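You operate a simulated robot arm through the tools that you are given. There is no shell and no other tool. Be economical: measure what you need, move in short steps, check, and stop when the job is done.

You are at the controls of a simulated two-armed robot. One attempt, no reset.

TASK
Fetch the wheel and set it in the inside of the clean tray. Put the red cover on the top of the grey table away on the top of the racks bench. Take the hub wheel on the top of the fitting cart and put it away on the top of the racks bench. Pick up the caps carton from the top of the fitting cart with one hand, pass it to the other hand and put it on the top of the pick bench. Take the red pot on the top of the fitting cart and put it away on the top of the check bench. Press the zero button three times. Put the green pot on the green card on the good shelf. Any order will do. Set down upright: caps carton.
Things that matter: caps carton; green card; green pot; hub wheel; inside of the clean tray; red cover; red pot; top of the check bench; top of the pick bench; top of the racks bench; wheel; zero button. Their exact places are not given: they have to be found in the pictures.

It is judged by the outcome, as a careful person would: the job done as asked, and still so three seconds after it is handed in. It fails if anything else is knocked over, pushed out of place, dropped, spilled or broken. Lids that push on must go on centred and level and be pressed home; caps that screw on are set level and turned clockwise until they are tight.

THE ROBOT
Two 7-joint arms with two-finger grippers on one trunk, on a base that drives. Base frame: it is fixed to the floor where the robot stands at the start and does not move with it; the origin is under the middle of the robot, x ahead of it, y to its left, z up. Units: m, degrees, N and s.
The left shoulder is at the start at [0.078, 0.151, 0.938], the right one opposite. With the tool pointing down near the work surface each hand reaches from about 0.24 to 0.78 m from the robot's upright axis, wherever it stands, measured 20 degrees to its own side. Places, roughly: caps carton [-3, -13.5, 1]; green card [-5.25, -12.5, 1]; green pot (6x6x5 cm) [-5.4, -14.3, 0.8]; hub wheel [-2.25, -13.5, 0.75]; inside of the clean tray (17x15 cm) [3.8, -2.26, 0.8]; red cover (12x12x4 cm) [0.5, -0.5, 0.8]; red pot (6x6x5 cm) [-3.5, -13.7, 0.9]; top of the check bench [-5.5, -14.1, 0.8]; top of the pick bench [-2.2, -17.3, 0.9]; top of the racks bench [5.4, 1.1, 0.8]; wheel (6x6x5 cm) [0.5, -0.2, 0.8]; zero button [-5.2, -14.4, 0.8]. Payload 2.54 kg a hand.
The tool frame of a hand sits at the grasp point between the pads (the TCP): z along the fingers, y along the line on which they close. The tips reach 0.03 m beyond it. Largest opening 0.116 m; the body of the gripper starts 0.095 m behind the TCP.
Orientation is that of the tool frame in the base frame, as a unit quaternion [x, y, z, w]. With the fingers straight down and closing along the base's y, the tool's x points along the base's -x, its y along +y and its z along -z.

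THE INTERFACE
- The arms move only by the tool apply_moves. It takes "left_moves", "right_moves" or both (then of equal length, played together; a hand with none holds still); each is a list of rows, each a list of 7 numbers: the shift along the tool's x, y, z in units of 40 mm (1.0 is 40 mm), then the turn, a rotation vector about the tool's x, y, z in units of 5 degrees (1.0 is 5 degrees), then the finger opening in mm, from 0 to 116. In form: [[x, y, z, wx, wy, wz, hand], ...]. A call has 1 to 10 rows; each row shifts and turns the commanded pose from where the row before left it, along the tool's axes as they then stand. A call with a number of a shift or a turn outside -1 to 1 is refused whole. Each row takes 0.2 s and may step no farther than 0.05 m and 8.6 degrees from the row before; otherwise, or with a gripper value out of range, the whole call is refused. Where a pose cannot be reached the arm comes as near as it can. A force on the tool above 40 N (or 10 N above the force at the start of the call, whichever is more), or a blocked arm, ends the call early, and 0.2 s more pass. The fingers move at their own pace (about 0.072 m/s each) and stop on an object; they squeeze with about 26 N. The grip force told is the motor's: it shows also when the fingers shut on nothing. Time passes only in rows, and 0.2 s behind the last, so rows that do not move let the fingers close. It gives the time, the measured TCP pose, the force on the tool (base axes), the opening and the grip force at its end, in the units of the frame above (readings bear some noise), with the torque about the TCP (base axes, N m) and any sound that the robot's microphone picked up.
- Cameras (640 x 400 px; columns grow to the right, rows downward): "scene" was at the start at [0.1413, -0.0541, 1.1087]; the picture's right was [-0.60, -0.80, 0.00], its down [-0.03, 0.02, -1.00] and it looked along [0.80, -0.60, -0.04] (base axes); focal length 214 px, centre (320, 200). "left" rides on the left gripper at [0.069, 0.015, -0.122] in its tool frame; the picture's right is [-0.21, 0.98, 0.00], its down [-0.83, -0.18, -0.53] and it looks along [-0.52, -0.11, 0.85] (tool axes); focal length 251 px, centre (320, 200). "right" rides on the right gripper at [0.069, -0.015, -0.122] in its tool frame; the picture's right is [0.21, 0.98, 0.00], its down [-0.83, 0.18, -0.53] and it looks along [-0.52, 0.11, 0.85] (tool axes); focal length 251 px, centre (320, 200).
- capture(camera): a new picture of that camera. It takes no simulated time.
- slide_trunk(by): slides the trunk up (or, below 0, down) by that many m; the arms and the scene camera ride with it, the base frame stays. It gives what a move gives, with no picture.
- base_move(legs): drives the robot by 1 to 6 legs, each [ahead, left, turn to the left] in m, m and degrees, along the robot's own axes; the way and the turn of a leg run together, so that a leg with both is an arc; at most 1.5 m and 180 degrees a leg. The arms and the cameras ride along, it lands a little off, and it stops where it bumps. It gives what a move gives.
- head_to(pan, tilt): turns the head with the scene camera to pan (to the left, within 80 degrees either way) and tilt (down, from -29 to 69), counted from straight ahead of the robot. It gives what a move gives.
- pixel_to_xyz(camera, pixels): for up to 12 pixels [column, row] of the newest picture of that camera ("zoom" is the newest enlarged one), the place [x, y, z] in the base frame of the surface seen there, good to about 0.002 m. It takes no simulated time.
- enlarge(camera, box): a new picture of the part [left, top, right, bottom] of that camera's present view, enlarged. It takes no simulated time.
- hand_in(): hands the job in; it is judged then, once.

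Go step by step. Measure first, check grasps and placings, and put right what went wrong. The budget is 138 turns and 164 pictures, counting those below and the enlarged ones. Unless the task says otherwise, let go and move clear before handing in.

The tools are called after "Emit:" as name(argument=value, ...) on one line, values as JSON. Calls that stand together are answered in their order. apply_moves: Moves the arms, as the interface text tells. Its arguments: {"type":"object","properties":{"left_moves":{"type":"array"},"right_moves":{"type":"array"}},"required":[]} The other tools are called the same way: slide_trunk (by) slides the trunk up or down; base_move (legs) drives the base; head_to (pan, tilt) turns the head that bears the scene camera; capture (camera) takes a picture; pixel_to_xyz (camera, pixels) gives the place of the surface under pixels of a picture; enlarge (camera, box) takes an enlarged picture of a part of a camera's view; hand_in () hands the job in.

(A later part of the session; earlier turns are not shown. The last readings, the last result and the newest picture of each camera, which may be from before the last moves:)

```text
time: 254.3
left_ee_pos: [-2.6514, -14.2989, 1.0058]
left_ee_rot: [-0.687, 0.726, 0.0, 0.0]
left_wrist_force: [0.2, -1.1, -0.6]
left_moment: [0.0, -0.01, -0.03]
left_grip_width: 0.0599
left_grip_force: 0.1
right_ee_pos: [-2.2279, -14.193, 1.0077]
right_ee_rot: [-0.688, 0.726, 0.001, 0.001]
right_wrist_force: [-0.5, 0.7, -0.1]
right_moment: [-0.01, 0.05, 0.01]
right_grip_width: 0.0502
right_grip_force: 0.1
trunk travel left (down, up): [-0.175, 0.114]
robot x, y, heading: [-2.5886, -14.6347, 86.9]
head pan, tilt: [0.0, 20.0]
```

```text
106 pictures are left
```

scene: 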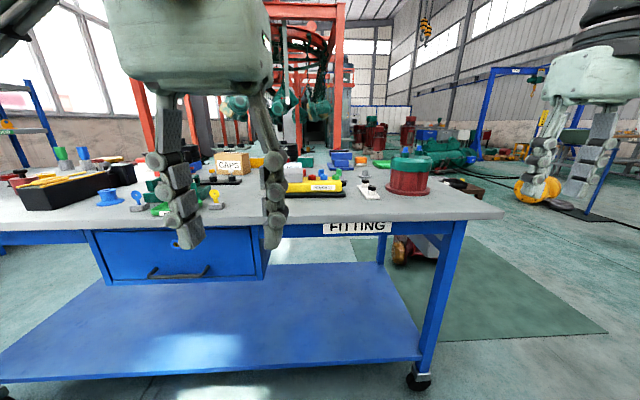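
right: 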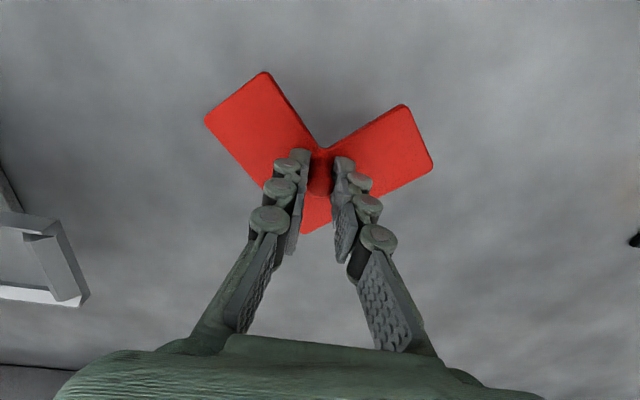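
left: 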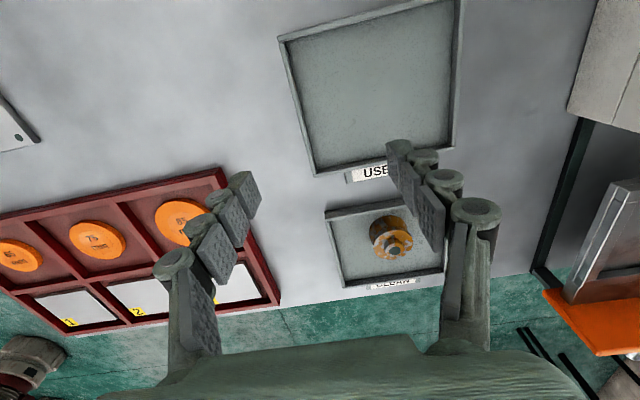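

The fitting cart is in front, labelled FITTING, with the caps carton at (232,163). I zoom in on its top.

Emit:
enlarge(camera="scene", box=[270, 135, 470, 225])

Emit:
enlarge(camera="scene", box=[0, 135, 290, 235])

Emit:
pixel_to_xyz(camera="scene", pixels=[[408, 165], [390, 190], [428, 190], [232, 163], [450, 210], [363, 192], [400, 215]])

Emit:
capture(camera="left")

Emit:
capture(camera="right")

```text
3.20 times, centred on (370, 180) of scene
```

zoom: 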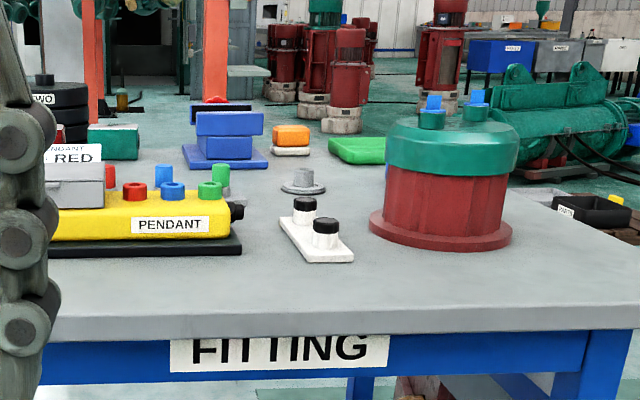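

```text
2.21 times, centred on (145, 185) of scene
```

zoom: 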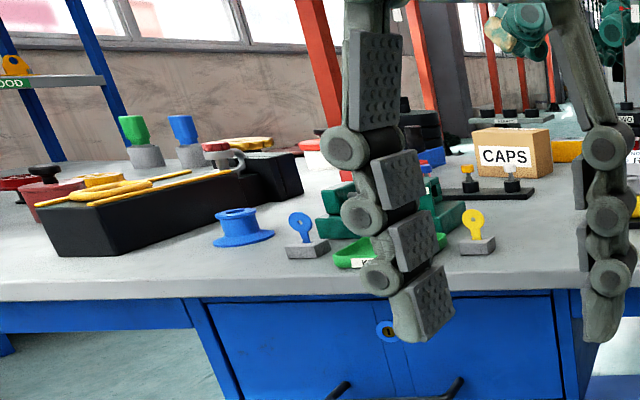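

```text
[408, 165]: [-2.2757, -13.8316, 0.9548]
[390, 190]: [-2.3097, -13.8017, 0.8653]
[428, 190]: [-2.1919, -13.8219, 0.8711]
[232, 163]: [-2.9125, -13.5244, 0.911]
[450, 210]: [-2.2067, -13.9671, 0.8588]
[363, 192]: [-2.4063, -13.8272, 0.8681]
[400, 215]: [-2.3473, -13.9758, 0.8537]
```

```text
103 pictures are left
```

left: 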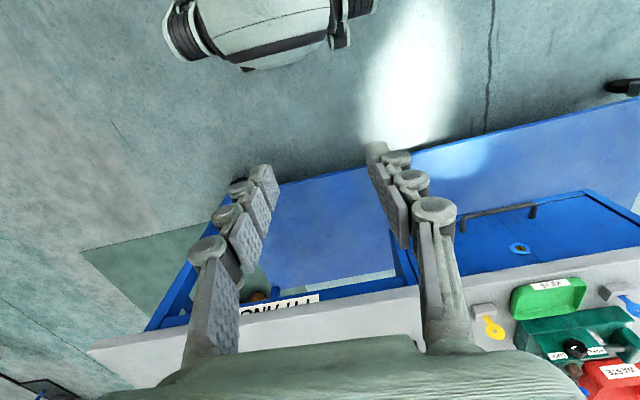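

```text
102 pictures are left
```

right: 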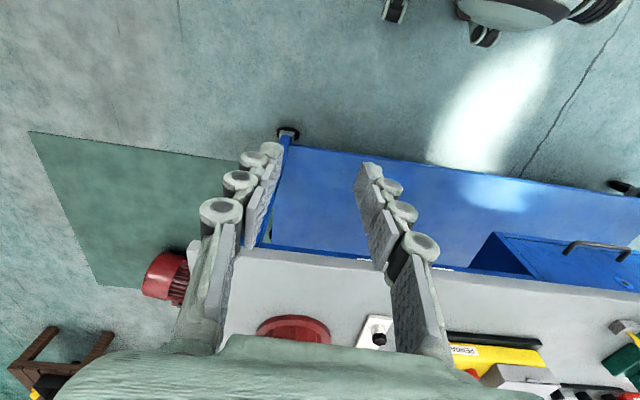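

Candidates: a small grey stepped part beside the yellow PENDANT, possibly the hub wheel, and a red pot at the far left. I measure them.

Emit:
pixel_to_xyz(camera="zoom", pixels=[[515, 150], [475, 140], [552, 140], [515, 180], [50, 190], [40, 175], [240, 225], [15, 185], [525, 130], [100, 180]])

Emit:
enlarge(camera="scene", box=[335, 150, 435, 215])

```text
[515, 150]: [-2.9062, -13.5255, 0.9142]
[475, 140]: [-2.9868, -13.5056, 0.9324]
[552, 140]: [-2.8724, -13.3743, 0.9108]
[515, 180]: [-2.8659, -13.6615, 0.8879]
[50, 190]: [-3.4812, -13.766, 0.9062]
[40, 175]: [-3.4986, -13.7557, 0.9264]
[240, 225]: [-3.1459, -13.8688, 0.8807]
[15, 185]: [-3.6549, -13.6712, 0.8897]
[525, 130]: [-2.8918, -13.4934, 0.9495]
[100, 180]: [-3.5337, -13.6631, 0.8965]
```

```text
6.15 times, centred on (385, 182) of scene
```

zoom: 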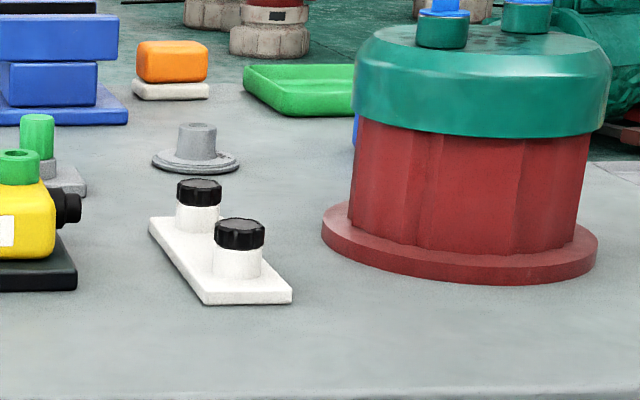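

Emit:
pixel_to_xyz(camera="zoom", pixels=[[197, 142], [195, 125], [160, 162], [235, 162], [195, 170], [172, 65], [300, 90], [205, 185]])

Emit:
head_to(pan=-10, tilt=40)

Emit:
capture(camera="scene")

```text
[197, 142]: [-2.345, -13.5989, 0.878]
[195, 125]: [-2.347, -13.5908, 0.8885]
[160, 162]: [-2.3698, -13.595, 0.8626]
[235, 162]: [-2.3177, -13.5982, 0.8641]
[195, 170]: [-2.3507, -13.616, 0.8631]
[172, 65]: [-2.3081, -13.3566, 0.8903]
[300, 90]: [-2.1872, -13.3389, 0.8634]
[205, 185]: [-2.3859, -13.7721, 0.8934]
```

```text
time: 255.2
left_ee_pos: [-2.6524, -14.2978, 1.0051]
left_ee_rot: [-0.688, 0.726, 0.001, 0.0]
left_wrist_force: [0.7, 6.6, -6.2]
left_moment: [-0.42, -0.04, -0.08]
left_grip_width: 0.0597
left_grip_force: 0.0
right_ee_pos: [-2.2272, -14.1923, 1.0072]
right_ee_rot: [-0.688, 0.726, 0.001, 0.001]
right_wrist_force: [-0.2, -0.1, -0.8]
right_moment: [-0.01, 0.01, 0.0]
right_grip_width: 0.0499
right_grip_force: 0.0
trunk travel left (down, up): [-0.175, 0.114]
robot x, y, heading: [-2.593, -14.6303, 87.2]
head pan, tilt: [-10.0, 40.0]
```

```text
100 pictures are left
```

scene: 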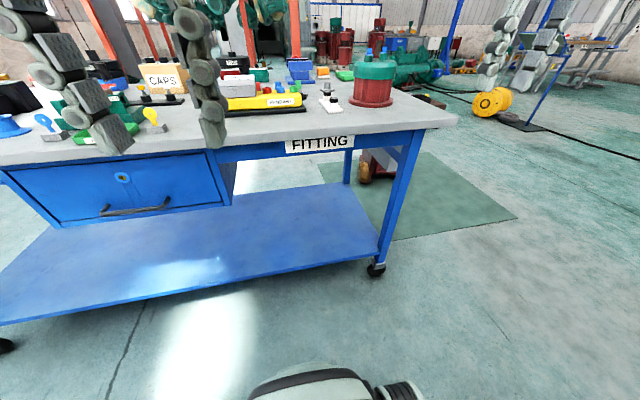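

The grey stepped part at (-2.345,-13.60) fits the hub wheel's place. I raise both hands for clearance and move closer for a look from above.

Emit:
apply_moves(left_moves=[[0, 0, -1, 0, 0, 0, 60], [0, 0, -1, 0, 0, 0, 60], [0, 0, -1, 0, 0, 0, 60]], right_moves=[[0, 0, -1, 0, 0, 0, 90], [0, 0, -1, 0, 0, 0, 90], [0, 0, -1, 0, 0, 0, 90]])

Emit:
base_move(legs=[[0.27, 0, 3]])

Emit:
capture(camera="right")

Emit:
capture(camera="left")

```text
time: 255.5
left_ee_pos: [-2.6513, -14.2958, 1.0241]
left_ee_rot: [-0.69, 0.724, 0.003, -0.004]
left_wrist_force: [-1.3, 19.9, -23.1]
left_moment: [-0.53, -0.63, -0.47]
left_grip_width: 0.0599
left_grip_force: 0.0
right_ee_pos: [-2.226, -14.1932, 1.0312]
right_ee_rot: [-0.687, 0.726, 0.0, 0.0]
right_wrist_force: [-0.7, 0.7, 0.7]
right_moment: [-0.04, -0.02, 0.0]
right_grip_width: 0.0903
right_grip_force: 0.2
trunk travel left (down, up): [-0.175, 0.114]
robot x, y, heading: [-2.5878, -14.6359, 86.9]
head pan, tilt: [-10.0, 40.0]
stopped in row 1 (left hand): the force on the tool passed its limit at 50 N (the readings are from after the stop); the commanded pose is now the measured one
```

```text
time: 257.8
left_ee_pos: [-2.6648, -14.0273, 1.0236]
left_ee_rot: [0.71, -0.704, -0.005, 0.005]
left_wrist_force: [0.9, 11.4, -22.4]
left_moment: [0.59, 0.0, 0.04]
left_grip_width: 0.0599
left_grip_force: 0.1
right_ee_pos: [-2.245, -13.9015, 1.031]
right_ee_rot: [0.708, -0.706, 0.0, -0.001]
right_wrist_force: [0.6, 0.4, 0.0]
right_moment: [-0.03, 0.01, 0.01]
right_grip_width: 0.09
right_grip_force: 0.1
trunk travel left (down, up): [-0.175, 0.114]
robot x, y, heading: [-2.5825, -14.3612, 90.3]
head pan, tilt: [-10.0, 40.0]
stopped in leg 1: the force on the tool passed its limit at 40 N (the readings are from after the stop); the commanded pose is now the measured one
```

```text
99 pictures are left
```

right: 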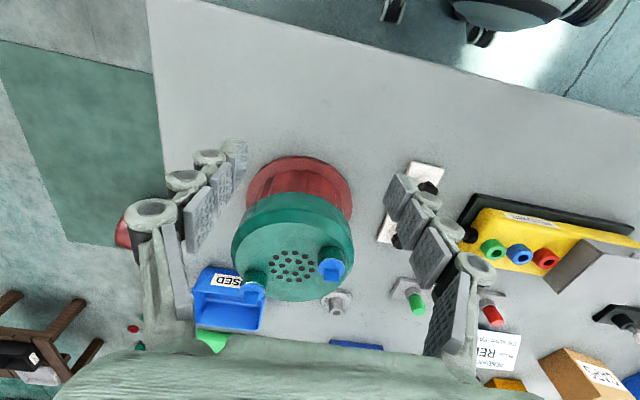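

```text
98 pictures are left
```

left: 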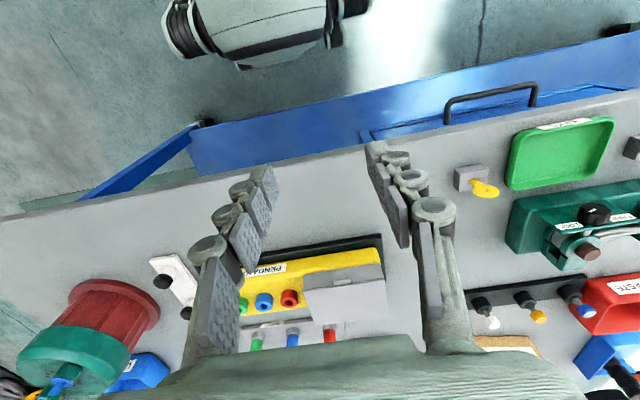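

The left hand is pressed by the head, which I tilted down onto it. I tilt the head back up to free it.

Emit:
head_to(pan=-10, tilt=12)

Emit:
enlarge(camera="right", box=[200, 150, 440, 360])

```text
time: 258.7
left_ee_pos: [-2.6646, -14.0288, 1.025]
left_ee_rot: [0.71, -0.705, -0.003, 0.003]
left_wrist_force: [-0.4, -0.9, 0.2]
left_moment: [0.03, 0.0, 0.03]
left_grip_width: 0.06
left_grip_force: 0.0
right_ee_pos: [-2.2449, -13.902, 1.0304]
right_ee_rot: [0.708, -0.706, -0.001, -0.001]
right_wrist_force: [-0.1, 0.4, 0.1]
right_moment: [-0.02, -0.02, 0.0]
right_grip_width: 0.09
right_grip_force: 0.1
trunk travel left (down, up): [-0.175, 0.114]
robot x, y, heading: [-2.5853, -14.3617, 90.1]
head pan, tilt: [-10.0, 12.0]
```

```text
1.90 times, centred on (320, 255) of right
```

zoom: 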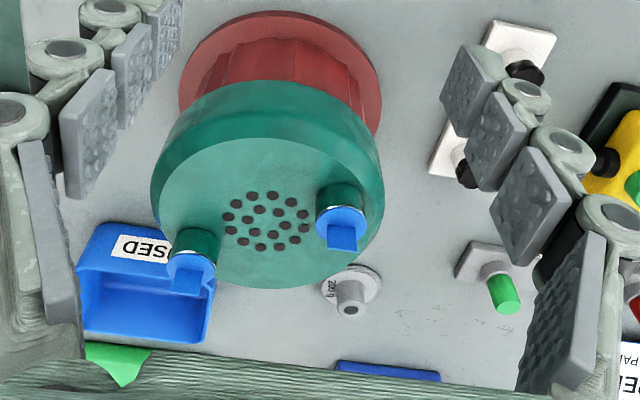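

The grey part is a marked hub wheel, so it is the one. I raise both hands further and step the base 0.07 m closer.

Emit:
apply_moves(left_moves=[[0, 0, -1, 0, 0, 0, 60], [0, 0, -0.5, 0, 0, 0, 60]], right_moves=[[0, 0, -1, 0, 0, 0, 60], [0, 0, -0.5, 0, 0, 0, 60]])

Emit:
base_move(legs=[[0.065, 0, 0]])

Emit:
enlarge(camera="right", box=[240, 180, 440, 330])

```text
time: 259.3
left_ee_pos: [-2.6627, -14.0294, 1.0841]
left_ee_rot: [0.71, -0.704, -0.003, 0.002]
left_wrist_force: [0.3, -0.8, -0.6]
left_moment: [0.02, 0.01, -0.02]
left_grip_width: 0.0602
left_grip_force: 0.1
right_ee_pos: [-2.2441, -13.9023, 1.0898]
right_ee_rot: [0.708, -0.707, 0.0, 0.0]
right_wrist_force: [-0.2, 0.2, -0.1]
right_moment: [-0.01, -0.01, -0.01]
right_grip_width: 0.0599
right_grip_force: 0.1
trunk travel left (down, up): [-0.175, 0.114]
robot x, y, heading: [-2.5831, -14.3626, 90.2]
head pan, tilt: [-10.0, 12.0]
```

```text
time: 260.3
left_ee_pos: [-2.6622, -13.9636, 1.0832]
left_ee_rot: [0.71, -0.704, -0.003, 0.003]
left_wrist_force: [0.7, -0.1, 0.4]
left_moment: [-0.02, 0.03, -0.01]
left_grip_width: 0.0599
left_grip_force: 0.0
right_ee_pos: [-2.2445, -13.8368, 1.0891]
right_ee_rot: [0.708, -0.707, -0.001, 0.0]
right_wrist_force: [-0.4, 0.0, -0.2]
right_moment: [-0.01, 0.02, -0.02]
right_grip_width: 0.0601
right_grip_force: 0.1
trunk travel left (down, up): [-0.175, 0.114]
robot x, y, heading: [-2.5825, -14.2994, 90.3]
head pan, tilt: [-10.0, 12.0]
```

```text
2.67 times, centred on (340, 255) of right
```

zoom: 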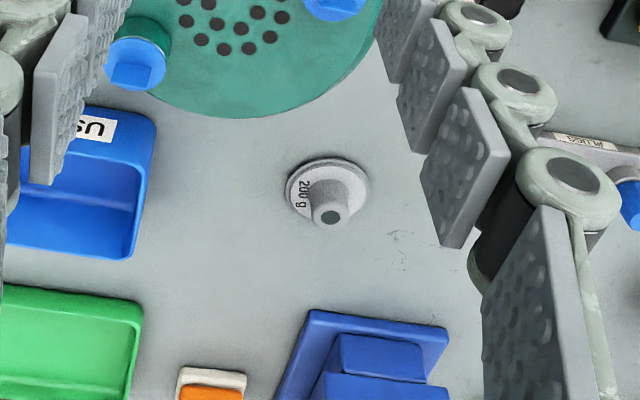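

That part reads "200 g": it is a weight, not necessarily the hub wheel. I survey the rest of the cart's right half.

Emit:
capture(camera="right")

Emit:
capture(camera="scene")

Emit:
capture(camera="left")

```text
95 pictures are left
```

right: 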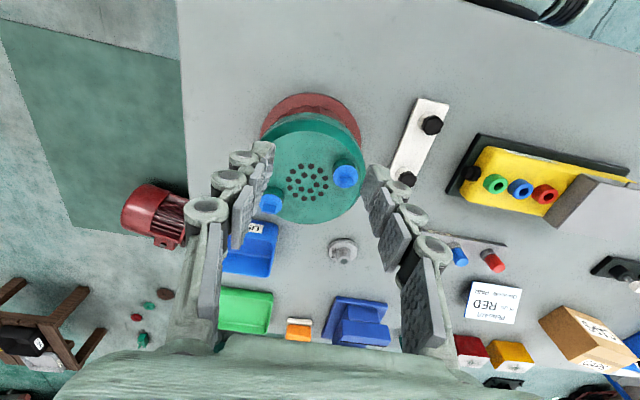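

```text
94 pictures are left
```

scene: 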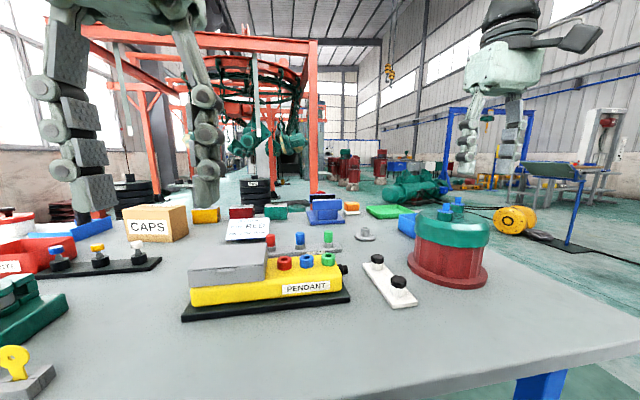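

```text
93 pictures are left
```

left: 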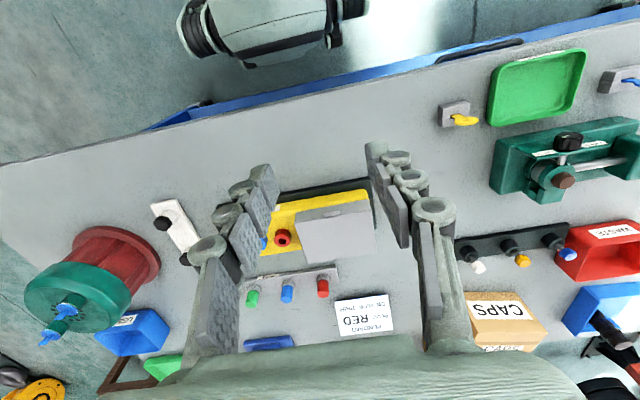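

A note near the pendant may carry instructions; I read it, and zoom the weight's label too.

Emit:
enlarge(camera="right", box=[450, 270, 540, 335])

Emit:
enlarge(camera="scene", box=[180, 190, 440, 320])

Emit:
enlarge(camera="right", box=[320, 225, 370, 275])

```text
6.15 times, centred on (495, 302) of right
```

zoom: 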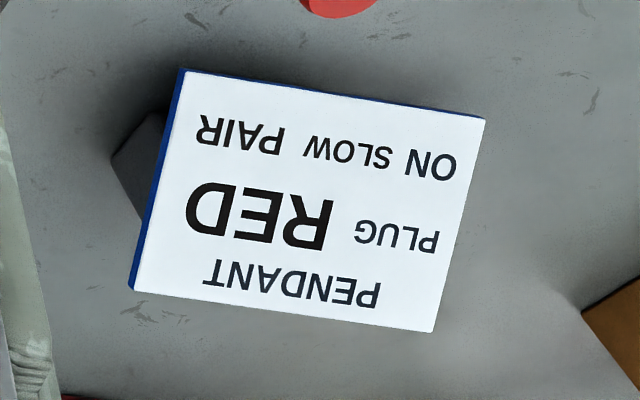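

```text
2.46 times, centred on (310, 255) of scene
```

zoom: 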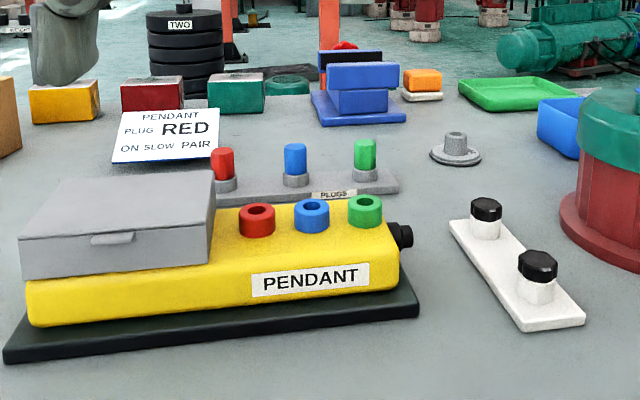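

```text
8.00 times, centred on (345, 250) of right
```

zoom: 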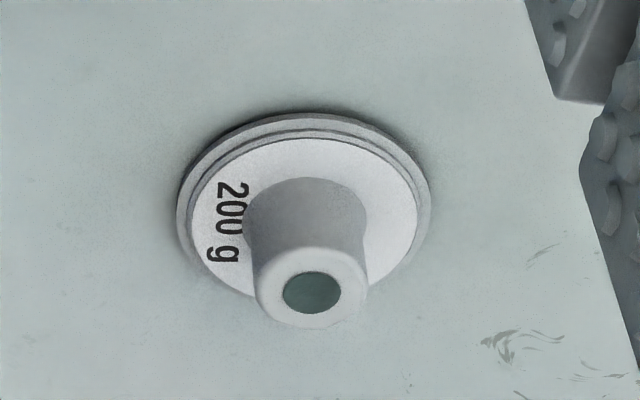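

The part has the same bored hub as the brass wheel, lies in the given place, and its kin stand on the racks bench; I take it as the hub wheel. I measure it exactly.

Emit:
pixel_to_xyz(camera="zoom", pixels=[[313, 293], [275, 295], [350, 292], [185, 215], [425, 200], [310, 125], [310, 200], [260, 205], [362, 210]])

```text
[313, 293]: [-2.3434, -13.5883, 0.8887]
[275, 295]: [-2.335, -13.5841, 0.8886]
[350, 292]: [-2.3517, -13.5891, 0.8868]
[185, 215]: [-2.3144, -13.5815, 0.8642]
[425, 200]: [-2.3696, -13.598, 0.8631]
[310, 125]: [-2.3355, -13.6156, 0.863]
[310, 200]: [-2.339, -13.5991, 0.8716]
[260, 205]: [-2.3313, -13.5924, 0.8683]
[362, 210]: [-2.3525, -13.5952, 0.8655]
```

I move over the hub wheel, descending as I go out.

Emit:
apply_moves(right_moves=[[-1, 0.4, 0, 0, 0, 0, 60], [-1, 0.4, 0, 0, 0, 0, 60], [-1, 0.4, 0, 0, 0, 0, 60], [-1, 0.4, 0, 0, 0, 0, 60], [-0.73, 0.29, 0.8, 0, 0, 0, 60], [-0.73, 0.29, 0.8, 0, 0, 0, 60], [-0.73, 0.29, 0.8, 0, 0, 0, 60], [0, 0, 0.6, 0, 0, 0, 60], [0, 0, 0.6, 0, 0, 0, 60]])

Emit:
capture(camera="right")

Emit:
capture(camera="scene")

```text
time: 262.3
left_ee_pos: [-2.6635, -13.964, 1.0834]
left_ee_rot: [0.71, -0.704, -0.003, 0.003]
left_wrist_force: [-1.2, -0.3, -0.3]
left_moment: [0.02, 0.01, -0.01]
left_grip_width: 0.06
left_grip_force: 0.1
right_ee_pos: [-2.3055, -13.6509, 0.9102]
right_ee_rot: [0.707, -0.707, 0.0, -0.001]
right_wrist_force: [-0.4, 0.6, -0.7]
right_moment: [-0.02, -0.01, 0.0]
right_grip_width: 0.06
right_grip_force: 0.1
right hand out of reach, approached as far as the arm can: row 3, 4, 5, 6, 7
trunk travel left (down, up): [-0.175, 0.114]
robot x, y, heading: [-2.5822, -14.2968, 90.4]
head pan, tilt: [-10.0, 12.0]
```

```text
89 pictures are left
```

right: 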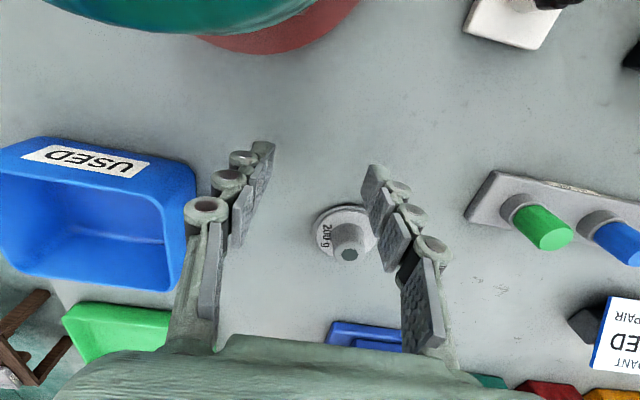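

```text
88 pictures are left
```

scene: 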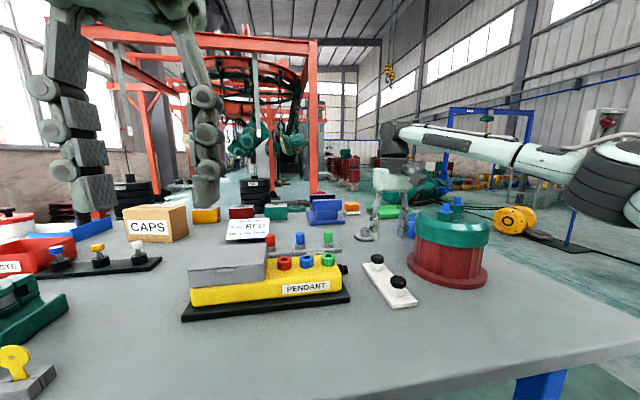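

The tips are just below the hub's top, so I rise first, shift sideways, then extend.

Emit:
apply_moves(right_moves=[[0, 0, -0.5, 0, 0, 0, 60], [0, 0.95, 0, 0, 0, 0, 60], [-0.55, 0, 0, 0, 0, 0, 60], [-0.5, 0, 0, 0, 0, 0, 60], [-0.5, 0, 0, 0, 0, 0, 60]])

Emit:
capture(camera="right")

```text
time: 263.5
left_ee_pos: [-2.6627, -13.9646, 1.0835]
left_ee_rot: [0.71, -0.704, -0.003, 0.003]
left_wrist_force: [0.5, 0.4, -0.1]
left_moment: [0.0, -0.01, -0.01]
left_grip_width: 0.06
left_grip_force: 0.1
right_ee_pos: [-2.3225, -13.6348, 0.9151]
right_ee_rot: [0.708, -0.707, -0.001, 0.0]
right_wrist_force: [0.4, -0.5, 0.0]
right_moment: [-0.02, -0.01, 0.01]
right_grip_width: 0.06
right_grip_force: 0.1
right hand out of reach, approached as far as the arm can: row 3, 4, 5
trunk travel left (down, up): [-0.175, 0.114]
robot x, y, heading: [-2.5852, -14.295, 90.2]
head pan, tilt: [-10.0, 12.0]
```

```text
87 pictures are left
```

right: 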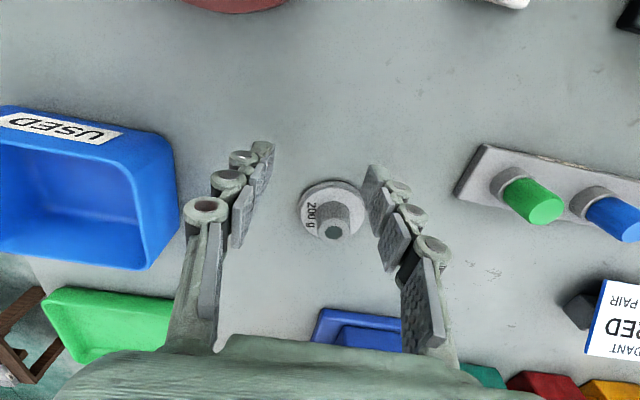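

Reach is short because this cart top is high relative to the shoulder. I raise the trunk, which lets the arm reach farther at this height.

Emit:
slide_trunk(by=0.11)

Emit:
apply_moves(right_moves=[[0, 0, 0.9, 0, 0, 0, 60], [0, 0.1, 0.9, 0, 0, 0, 60], [-0.4, 0.15, 0.2, 0, 0, 0, 60], [-0.4, 0.2, 0, 0, 0, 0, 60], [-0.35, 0.1, 0, 0, 0, 0, 60]])

Emit:
capture(camera="right")

```text
time: 264.9
left_ee_pos: [-2.6633, -13.9655, 1.1925]
left_ee_rot: [0.71, -0.704, -0.003, 0.004]
left_wrist_force: [-0.2, -0.5, 0.5]
left_moment: [-0.01, 0.02, 0.03]
left_grip_width: 0.0598
left_grip_force: 0.2
right_ee_pos: [-2.3223, -13.6355, 1.024]
right_ee_rot: [0.708, -0.706, -0.001, -0.001]
right_wrist_force: [0.5, -1.5, -0.1]
right_moment: [-0.01, -0.03, 0.0]
right_grip_width: 0.0598
right_grip_force: 0.0
trunk travel left (down, up): [-0.285, 0.004]
robot x, y, heading: [-2.5849, -14.2986, 90.2]
head pan, tilt: [-10.0, 12.0]
```

```text
time: 266.1
left_ee_pos: [-2.6647, -13.9643, 1.1932]
left_ee_rot: [0.71, -0.704, -0.003, 0.004]
left_wrist_force: [-0.4, 0.2, -0.3]
left_moment: [0.01, -0.02, -0.04]
left_grip_width: 0.0599
left_grip_force: 0.0
right_ee_pos: [-2.3292, -13.6245, 0.942]
right_ee_rot: [-0.707, 0.707, 0.001, 0.002]
right_wrist_force: [0.7, -1.0, -0.5]
right_moment: [0.0, 0.0, 0.01]
right_grip_width: 0.06
right_grip_force: 0.1
right hand out of reach, approached as far as the arm can: row 3, 4, 5
trunk travel left (down, up): [-0.285, 0.004]
robot x, y, heading: [-2.5854, -14.2978, 90.2]
head pan, tilt: [-10.0, 12.0]
```

```text
86 pictures are left
```

right: 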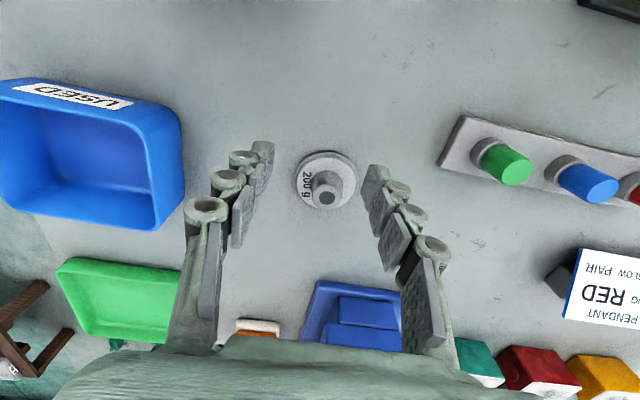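

Still 3 cm short. I pitch the tool 15° forward, about the closing axis, which brings the wrist back into reach.

Emit:
apply_moves(right_moves=[[0, 0, 0, 0, -1, 0, 60], [0, 0, 0, 0, -1, 0, 60], [0, 0, 0, 0, -1, 0, 60], [-0.4, 0.17, 0, 0, 0, 0, 60], [-0.4, 0.17, 0, 0, 0, 0, 60]])

Emit:
capture(camera="right")

```text
time: 267.3
left_ee_pos: [-2.6632, -13.9646, 1.1942]
left_ee_rot: [0.71, -0.704, -0.003, 0.003]
left_wrist_force: [-1.1, 0.6, 1.3]
left_moment: [0.01, 0.01, 0.0]
left_grip_width: 0.0599
left_grip_force: 0.0
right_ee_pos: [-2.3444, -13.5938, 0.9517]
right_ee_rot: [0.702, -0.7, -0.093, -0.093]
right_wrist_force: [0.5, 0.6, -0.5]
right_moment: [-0.01, -0.03, -0.02]
right_grip_width: 0.0601
right_grip_force: 0.1
trunk travel left (down, up): [-0.285, 0.004]
robot x, y, heading: [-2.5851, -14.2948, 90.2]
head pan, tilt: [-10.0, 12.0]
```

```text
85 pictures are left
```

right: 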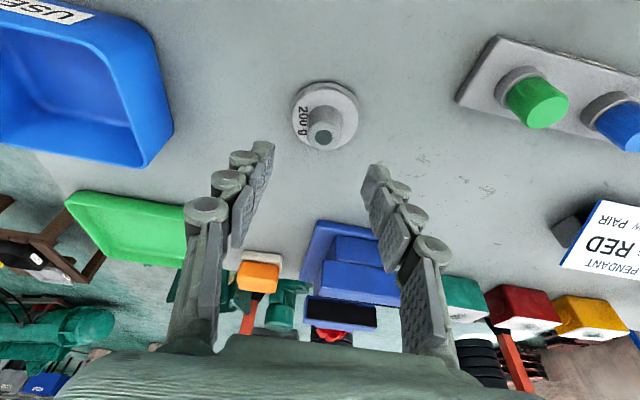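

The tool is centred at (-2.344,-13.594). I go straight down to z 0.90 and close on the hub.

Emit:
apply_moves(right_moves=[[0.168, 0, 0.628, 0, 0, 0, 60], [0.168, 0, 0.62, 0, 0, 0, 60], [0, 0, 0, 0, 0, 0, 0], [0, 0, 0, 0, 0, 0, 0], [0, 0, 0, 0, 0, 0, 0]])

Emit:
capture(camera="right")

```text
time: 268.5
left_ee_pos: [-2.6632, -13.964, 1.1933]
left_ee_rot: [0.71, -0.704, -0.003, 0.003]
left_wrist_force: [0.1, 0.6, -0.6]
left_moment: [0.01, 0.0, 0.01]
left_grip_width: 0.0599
left_grip_force: 0.1
right_ee_pos: [-2.3446, -13.5944, 0.9]
right_ee_rot: [0.701, -0.7, -0.093, -0.094]
right_wrist_force: [0.4, 0.8, -0.4]
right_moment: [0.05, -0.02, 0.01]
right_grip_width: 0.0251
right_grip_force: 26.2
trunk travel left (down, up): [-0.285, 0.004]
robot x, y, heading: [-2.5805, -14.2994, 90.4]
head pan, tilt: [-10.0, 12.0]
```

```text
84 pictures are left
```

right: 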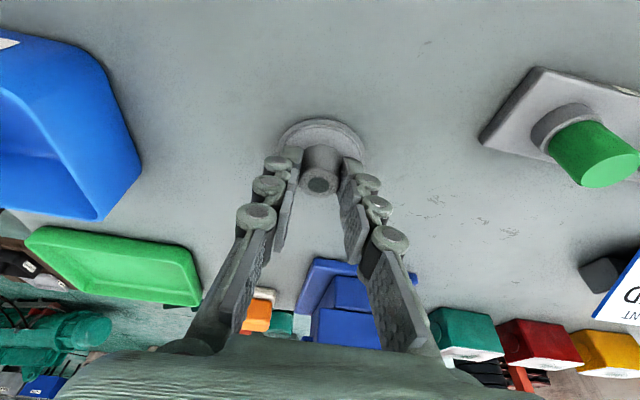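

The hub is gripped (0.025). Since the carton needs both hands and the racks bench lies far off, I'll fetch the hub last: I release it in place and retreat upward.

Emit:
apply_moves(right_moves=[[0, 0, 0, 0, 0, 0, 60], [0, 0, 0, 0, 0, 0, 60], [0, 0, -0.8, 0, 0, 0, 60], [0, 0, -1, 0, 0, 0, 60], [0, 0, -1, 0, 0, 0, 60], [0, 0, -1, 0, 1, 0, 60], [0, 0, -0.8, 0, 1, 0, 60], [0.5, 0, -0.5, 0, 1, 0, 60], [1, 0, 0, 0, 0, 0, 60], [1, 0, 0, 0, 0, 0, 60]])

Emit:
capture(camera="right")

Emit:
enlarge(camera="scene", box=[0, 180, 240, 340])

Emit:
capture(camera="left")

```text
time: 270.7
left_ee_pos: [-2.6633, -13.9648, 1.1937]
left_ee_rot: [0.71, -0.704, -0.004, 0.003]
left_wrist_force: [0.4, 0.1, 0.1]
left_moment: [-0.01, -0.01, -0.02]
left_grip_width: 0.06
left_grip_force: 0.2
right_ee_pos: [-2.3367, -13.7532, 1.091]
right_ee_rot: [0.708, -0.706, -0.001, -0.001]
right_wrist_force: [-1.0, -0.5, -0.3]
right_moment: [0.01, -0.02, -0.02]
right_grip_width: 0.0601
right_grip_force: 0.0
right hand out of reach, approached as far as the arm can: row 7, 8
trunk travel left (down, up): [-0.285, 0.004]
robot x, y, heading: [-2.5845, -14.2986, 90.1]
head pan, tilt: [-10.0, 12.0]
```

```text
83 pictures are left
```

right: 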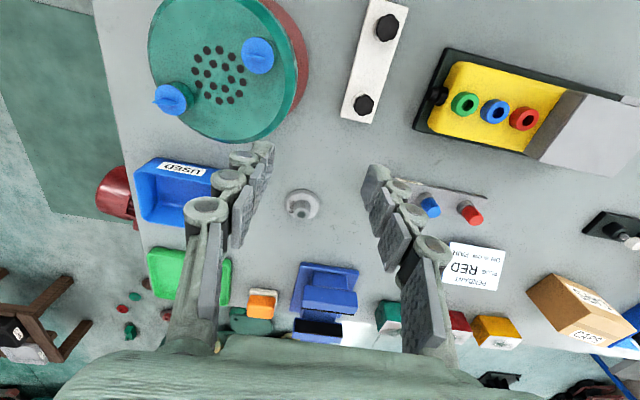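

```text
2.50 times, centred on (120, 260) of scene
```

zoom: 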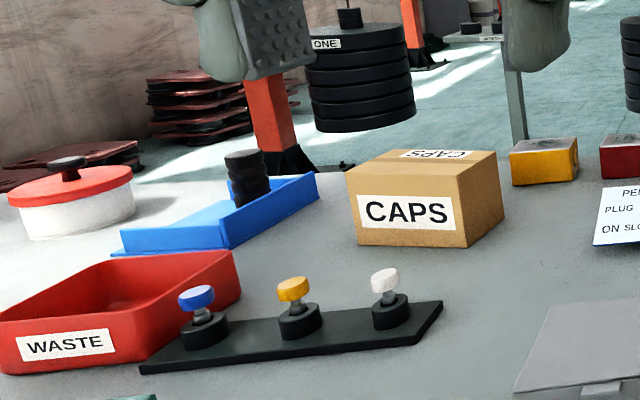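

```text
81 pictures are left
```

left: 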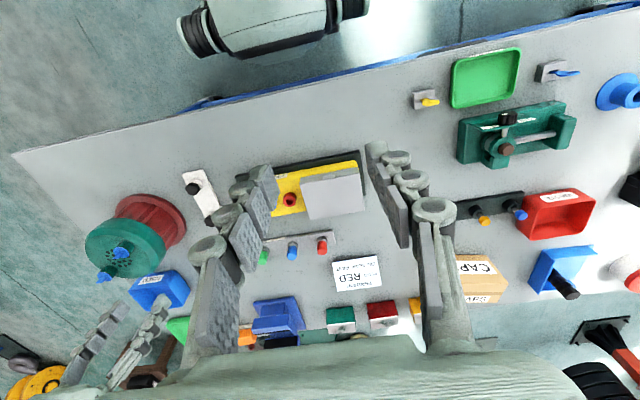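

The hub wheel is left standing. Now I measure the CAPS carton's corners.

Emit:
pixel_to_xyz(camera="zoom", pixels=[[350, 175], [460, 181], [372, 153], [493, 154], [463, 242], [498, 215], [358, 240], [420, 165], [415, 185]])

```text
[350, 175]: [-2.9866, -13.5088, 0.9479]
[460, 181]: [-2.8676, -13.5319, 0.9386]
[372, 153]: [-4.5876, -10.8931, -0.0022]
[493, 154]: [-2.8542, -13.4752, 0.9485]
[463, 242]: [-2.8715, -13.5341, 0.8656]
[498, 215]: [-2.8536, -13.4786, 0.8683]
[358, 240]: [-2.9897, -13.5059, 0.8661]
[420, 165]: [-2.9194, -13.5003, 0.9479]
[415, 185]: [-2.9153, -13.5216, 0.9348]
```

I must know how near the base can go, so I measure the base's front visible at the top of the left picture, plus the cart's near edge and drawer handle.

Emit:
pixel_to_xyz(camera="left", pixels=[[265, 56], [300, 48], [230, 55], [260, 35], [345, 20], [215, 100], [350, 78], [290, 80], [475, 260], [500, 275], [480, 290]])

Emit:
pixel_to_xyz(camera="right", pixels=[[570, 270], [585, 330], [530, 285], [620, 300], [575, 340]])

```text
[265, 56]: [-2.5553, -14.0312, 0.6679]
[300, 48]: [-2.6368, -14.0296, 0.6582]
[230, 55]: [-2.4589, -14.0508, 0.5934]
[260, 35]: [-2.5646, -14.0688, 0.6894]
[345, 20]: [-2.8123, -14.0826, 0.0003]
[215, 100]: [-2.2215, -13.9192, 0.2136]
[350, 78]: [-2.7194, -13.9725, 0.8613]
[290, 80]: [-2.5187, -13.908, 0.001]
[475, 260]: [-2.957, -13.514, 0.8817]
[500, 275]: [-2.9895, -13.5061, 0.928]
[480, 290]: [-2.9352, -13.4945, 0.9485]
```

```text
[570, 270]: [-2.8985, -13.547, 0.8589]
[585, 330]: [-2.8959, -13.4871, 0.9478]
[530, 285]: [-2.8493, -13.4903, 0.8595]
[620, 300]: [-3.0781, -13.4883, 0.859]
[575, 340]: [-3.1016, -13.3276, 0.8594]
```

The base already stands nearly at the cart's edge, so the carton is out of reach from this side. I take the red pot from here first: back off slightly and slide left.

Emit:
base_move(legs=[[-0.2, 0, 0], [0, 0.75, 0]])

Emit:
head_to(pan=0, tilt=20)

Emit:
capture(camera="scene")

Emit:
capture(camera="left")

```text
time: 279.6
left_ee_pos: [-3.4156, -14.1729, 1.1926]
left_ee_rot: [0.711, -0.703, -0.003, 0.003]
left_wrist_force: [-0.5, 0.5, 0.2]
left_moment: [0.05, 0.03, 0.0]
left_grip_width: 0.0601
left_grip_force: 0.1
right_ee_pos: [-3.0907, -13.9583, 1.0901]
right_ee_rot: [0.71, -0.705, 0.0, -0.001]
right_wrist_force: [0.7, 0.5, -0.2]
right_moment: [-0.02, 0.02, -0.01]
right_grip_width: 0.0599
right_grip_force: 0.0
trunk travel left (down, up): [-0.285, 0.004]
robot x, y, heading: [-3.3357, -14.5044, 90.5]
head pan, tilt: [-10.0, 12.0]
```

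```text
time: 280.3
left_ee_pos: [-3.4143, -14.1734, 1.1932]
left_ee_rot: [0.711, -0.703, -0.002, 0.003]
left_wrist_force: [0.0, -1.1, 0.5]
left_moment: [0.01, 0.02, 0.03]
left_grip_width: 0.0602
left_grip_force: 0.1
right_ee_pos: [-3.0913, -13.9593, 1.0901]
right_ee_rot: [0.71, -0.705, -0.001, 0.0]
right_wrist_force: [0.2, -0.2, -0.6]
right_moment: [-0.02, -0.02, -0.01]
right_grip_width: 0.0599
right_grip_force: 0.0
trunk travel left (down, up): [-0.285, 0.004]
robot x, y, heading: [-3.3345, -14.5027, 90.8]
head pan, tilt: [0.0, 20.0]
```

```text
80 pictures are left
```

scene: 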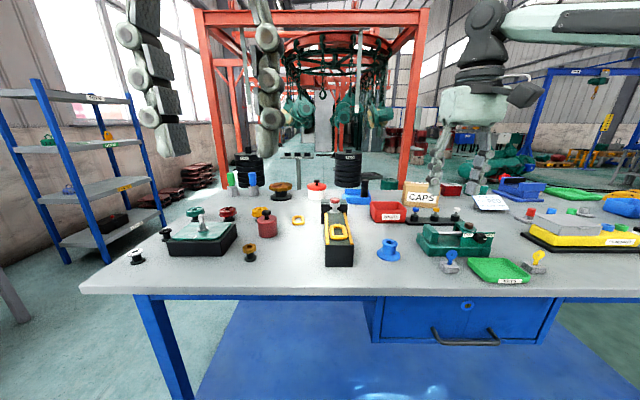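

```text
79 pictures are left
```

left: 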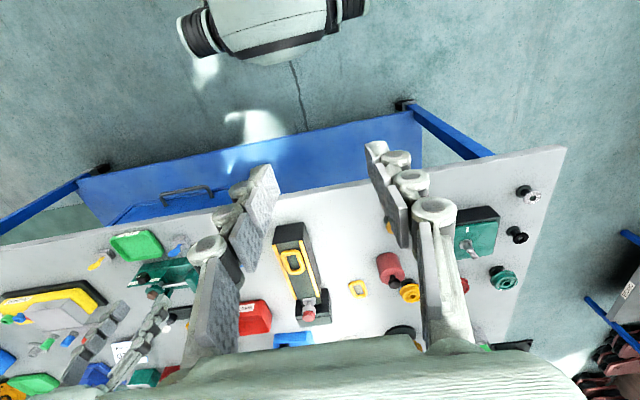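

The red pot is at scene (266,222). I zoom on the cart's left part and on the shelves.

Emit:
enlarge(camera="scene", box=[120, 170, 370, 275])

Emit:
pixel_to_xyz(camera="zoom", pixels=[[373, 130], [373, 107], [352, 120], [395, 120], [373, 160], [375, 112], [363, 112], [387, 110], [270, 118], [80, 285]])

Emit:
enlarge(camera="scene", box=[0, 70, 190, 270])

```text
2.56 times, centred on (245, 222) of scene
```

zoom: 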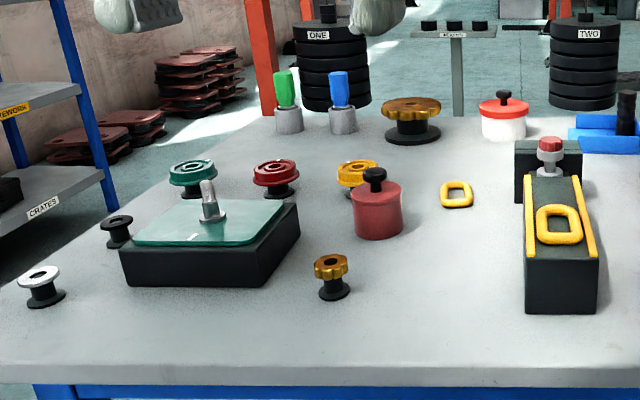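

```text
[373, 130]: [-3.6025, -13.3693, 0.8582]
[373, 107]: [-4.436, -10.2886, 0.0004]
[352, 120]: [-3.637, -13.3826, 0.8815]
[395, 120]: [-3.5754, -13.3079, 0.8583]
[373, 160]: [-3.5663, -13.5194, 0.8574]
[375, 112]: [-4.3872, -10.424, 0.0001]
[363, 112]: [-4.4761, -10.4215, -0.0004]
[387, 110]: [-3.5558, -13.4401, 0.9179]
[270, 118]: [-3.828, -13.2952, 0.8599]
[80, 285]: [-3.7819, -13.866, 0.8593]
```

```text
2.00 times, centred on (95, 170) of scene
```

zoom: 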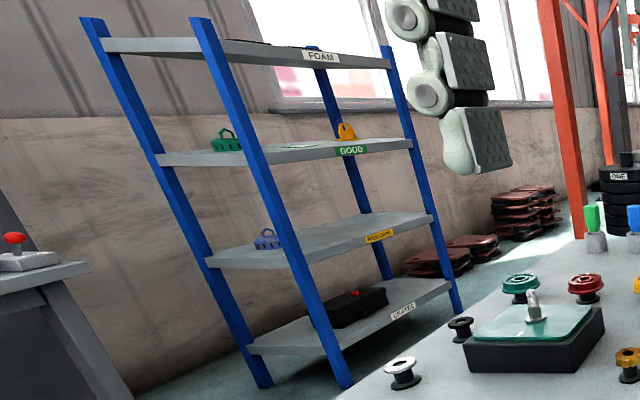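

Emit:
pixel_to_xyz(camera="scene", pixels=[[266, 212], [267, 225], [258, 218], [276, 218], [266, 235], [262, 217], [271, 217], [250, 250], [260, 212], [205, 225]])

Emit:
pixel_to_xyz(camera="left", pixels=[[388, 262], [392, 278], [380, 275], [400, 270], [410, 292], [388, 228], [465, 285]])

Emit:
enlarge(camera="left", box=[340, 220, 480, 320])

```text
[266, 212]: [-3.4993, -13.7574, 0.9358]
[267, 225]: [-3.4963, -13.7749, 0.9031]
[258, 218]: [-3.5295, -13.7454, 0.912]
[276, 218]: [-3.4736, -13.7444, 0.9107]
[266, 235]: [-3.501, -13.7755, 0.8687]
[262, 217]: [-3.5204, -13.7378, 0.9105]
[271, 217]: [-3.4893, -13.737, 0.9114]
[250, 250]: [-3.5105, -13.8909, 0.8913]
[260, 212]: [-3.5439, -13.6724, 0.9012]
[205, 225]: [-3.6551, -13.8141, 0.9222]
```

```text
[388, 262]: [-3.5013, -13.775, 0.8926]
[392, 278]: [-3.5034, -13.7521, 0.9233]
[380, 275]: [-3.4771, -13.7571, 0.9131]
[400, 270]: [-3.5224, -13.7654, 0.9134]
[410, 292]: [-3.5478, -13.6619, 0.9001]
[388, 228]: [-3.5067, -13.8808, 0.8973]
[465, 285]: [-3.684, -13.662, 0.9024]
```

```text
4.00 times, centred on (410, 270) of left
```

zoom: 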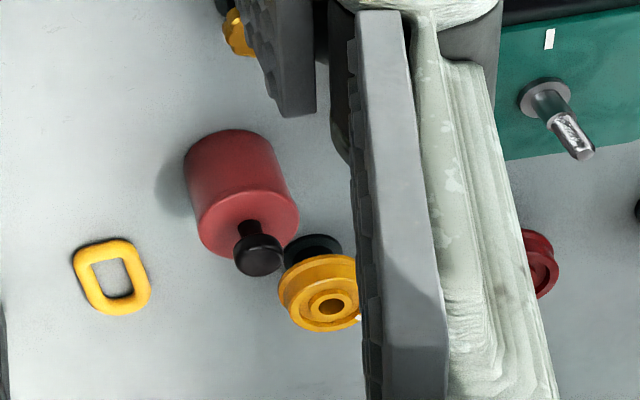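

The red pot's body is centred at (-3.500,-13.748), 0.057 wide. I drive 0.17 m closer, then bring the left hand over it.

Emit:
base_move(legs=[[0.17, 0, -0.5]])

Emit:
apply_moves(left_moves=[[-0.8, 0.27, 0.7, 0, 0, 0, 76], [-0.8, 0.27, 0.7, 0, 0, 0, 76], [-0.8, 0.27, 0.7, 0, 0, 0, 76], [-0.8, 0.27, 0.7, 0, 0, 0, 76], [-0.8, 0.27, 0.6, 0, 0, 0, 76], [-0.8, 0.27, 0.6, 0, 0, 0, 76], [-0.8, 0.27, 0.6, 0, 0, 0, 76], [-0.8, 0.26, 0.4, 0, 0, 0, 76]])

Emit:
capture(camera="left")

```text
time: 281.7
left_ee_pos: [-3.4117, -14.0015, 1.1925]
left_ee_rot: [0.708, -0.707, -0.002, 0.002]
left_wrist_force: [0.8, 0.5, 0.0]
left_moment: [-0.05, 0.01, 0.0]
left_grip_width: 0.0599
left_grip_force: 0.1
right_ee_pos: [-3.0842, -13.7904, 1.091]
right_ee_rot: [-0.705, 0.709, 0.001, 0.0]
right_wrist_force: [0.3, 0.7, 0.2]
right_moment: [-0.05, 0.0, 0.0]
right_grip_width: 0.0599
right_grip_force: 0.0
trunk travel left (down, up): [-0.285, 0.004]
robot x, y, heading: [-3.3346, -14.3382, 90.1]
head pan, tilt: [0.0, 20.0]
```

```text
time: 283.5
left_ee_pos: [-3.5005, -13.7433, 0.9946]
left_ee_rot: [-0.707, 0.707, 0.004, -0.004]
left_wrist_force: [-0.4, 0.2, 0.4]
left_moment: [0.01, 0.03, -0.01]
left_grip_width: 0.0757
left_grip_force: 0.1
right_ee_pos: [-3.0852, -13.7914, 1.09]
right_ee_rot: [-0.705, 0.709, 0.0, 0.001]
right_wrist_force: [0.0, -0.2, -0.2]
right_moment: [0.0, -0.03, -0.02]
right_grip_width: 0.0601
right_grip_force: 0.2
trunk travel left (down, up): [-0.285, 0.004]
robot x, y, heading: [-3.3366, -14.3374, 89.6]
head pan, tilt: [0.0, 20.0]
```

```text
75 pictures are left
```

left: 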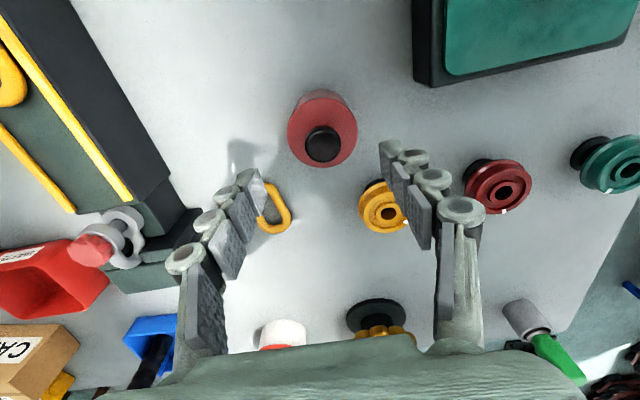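

Emit:
pixel_to_xyz(camera="left", pixels=[[322, 143], [291, 128], [354, 128], [318, 103], [322, 165], [385, 205]])

```text
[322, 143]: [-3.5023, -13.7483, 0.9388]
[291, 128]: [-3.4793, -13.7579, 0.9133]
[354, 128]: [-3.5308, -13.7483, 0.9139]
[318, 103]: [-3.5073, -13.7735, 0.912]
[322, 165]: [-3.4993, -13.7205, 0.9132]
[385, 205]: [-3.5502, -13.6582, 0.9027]
```

I centre and go down to z 0.893, then grip the pot's body.

Emit:
apply_moves(left_moves=[[0.12, 0.09, 0.7, 0, 0, 0, 76], [0, 0, 0.9, 0, 0, 0, 76], [0, 0, 0.94, 0, 0, 0, 76], [0, 0, 0, 0, 0, 0, 30], [0, 0, 0, 0, 0, 0, 30], [0, 0, -0.5, 0, 0, 0, 30], [0, 0, -1, 0, 0, 0, 30], [0, 0, -1, 0, 0, 0, 30], [0, 0, -1, 0, 0, 0, 30]])

Emit:
capture(camera="left")

```text
time: 285.5
left_ee_pos: [-3.5038, -13.7532, 1.0347]
left_ee_rot: [0.707, -0.707, -0.004, 0.004]
left_wrist_force: [-0.2, 0.0, -7.1]
left_moment: [-0.02, 0.05, 0.03]
left_grip_width: 0.0562
left_grip_force: 26.2
right_ee_pos: [-3.0848, -13.7919, 1.09]
right_ee_rot: [-0.706, 0.709, 0.0, 0.001]
right_wrist_force: [0.6, 0.3, 0.4]
right_moment: [0.05, 0.05, 0.01]
right_grip_width: 0.0601
right_grip_force: 0.0
trunk travel left (down, up): [-0.285, 0.004]
robot x, y, heading: [-3.336, -14.3366, 89.9]
head pan, tilt: [0.0, 20.0]
heard: snap
```

```text
74 pictures are left
```

left: 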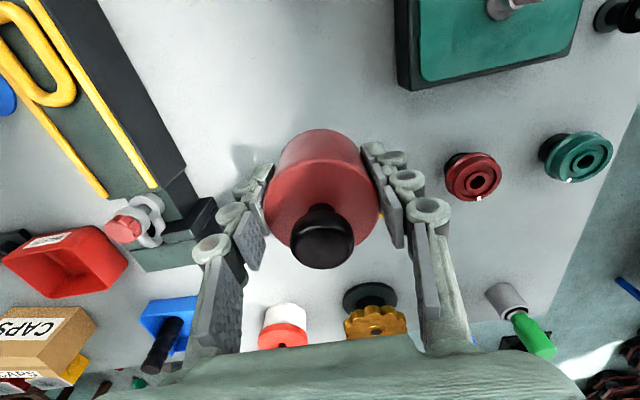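

I heard a snap; the pot is held with 7 N of load. I check the cart and the pot for anything amiss.

Emit:
enlarge(camera="scene", box=[100, 120, 380, 320])

Emit:
enlarge(camera="left", box=[230, 110, 470, 290])

```text
2.00 times, centred on (240, 220) of scene
```

zoom: 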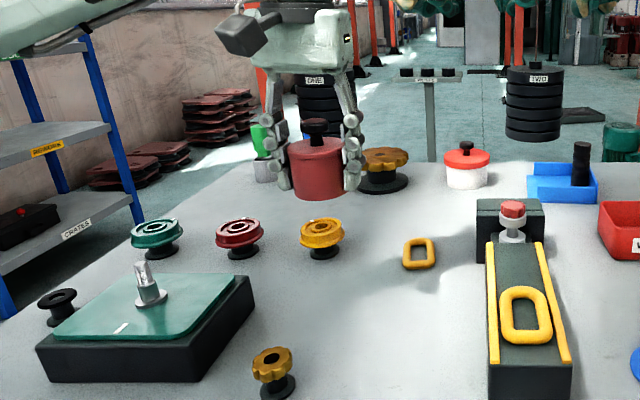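

```text
2.22 times, centred on (350, 200) of left
```

zoom: 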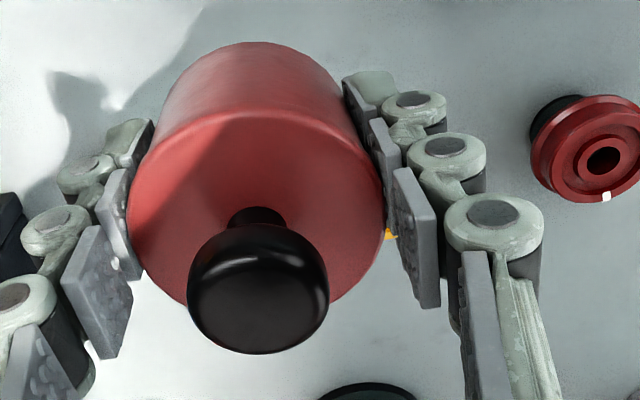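

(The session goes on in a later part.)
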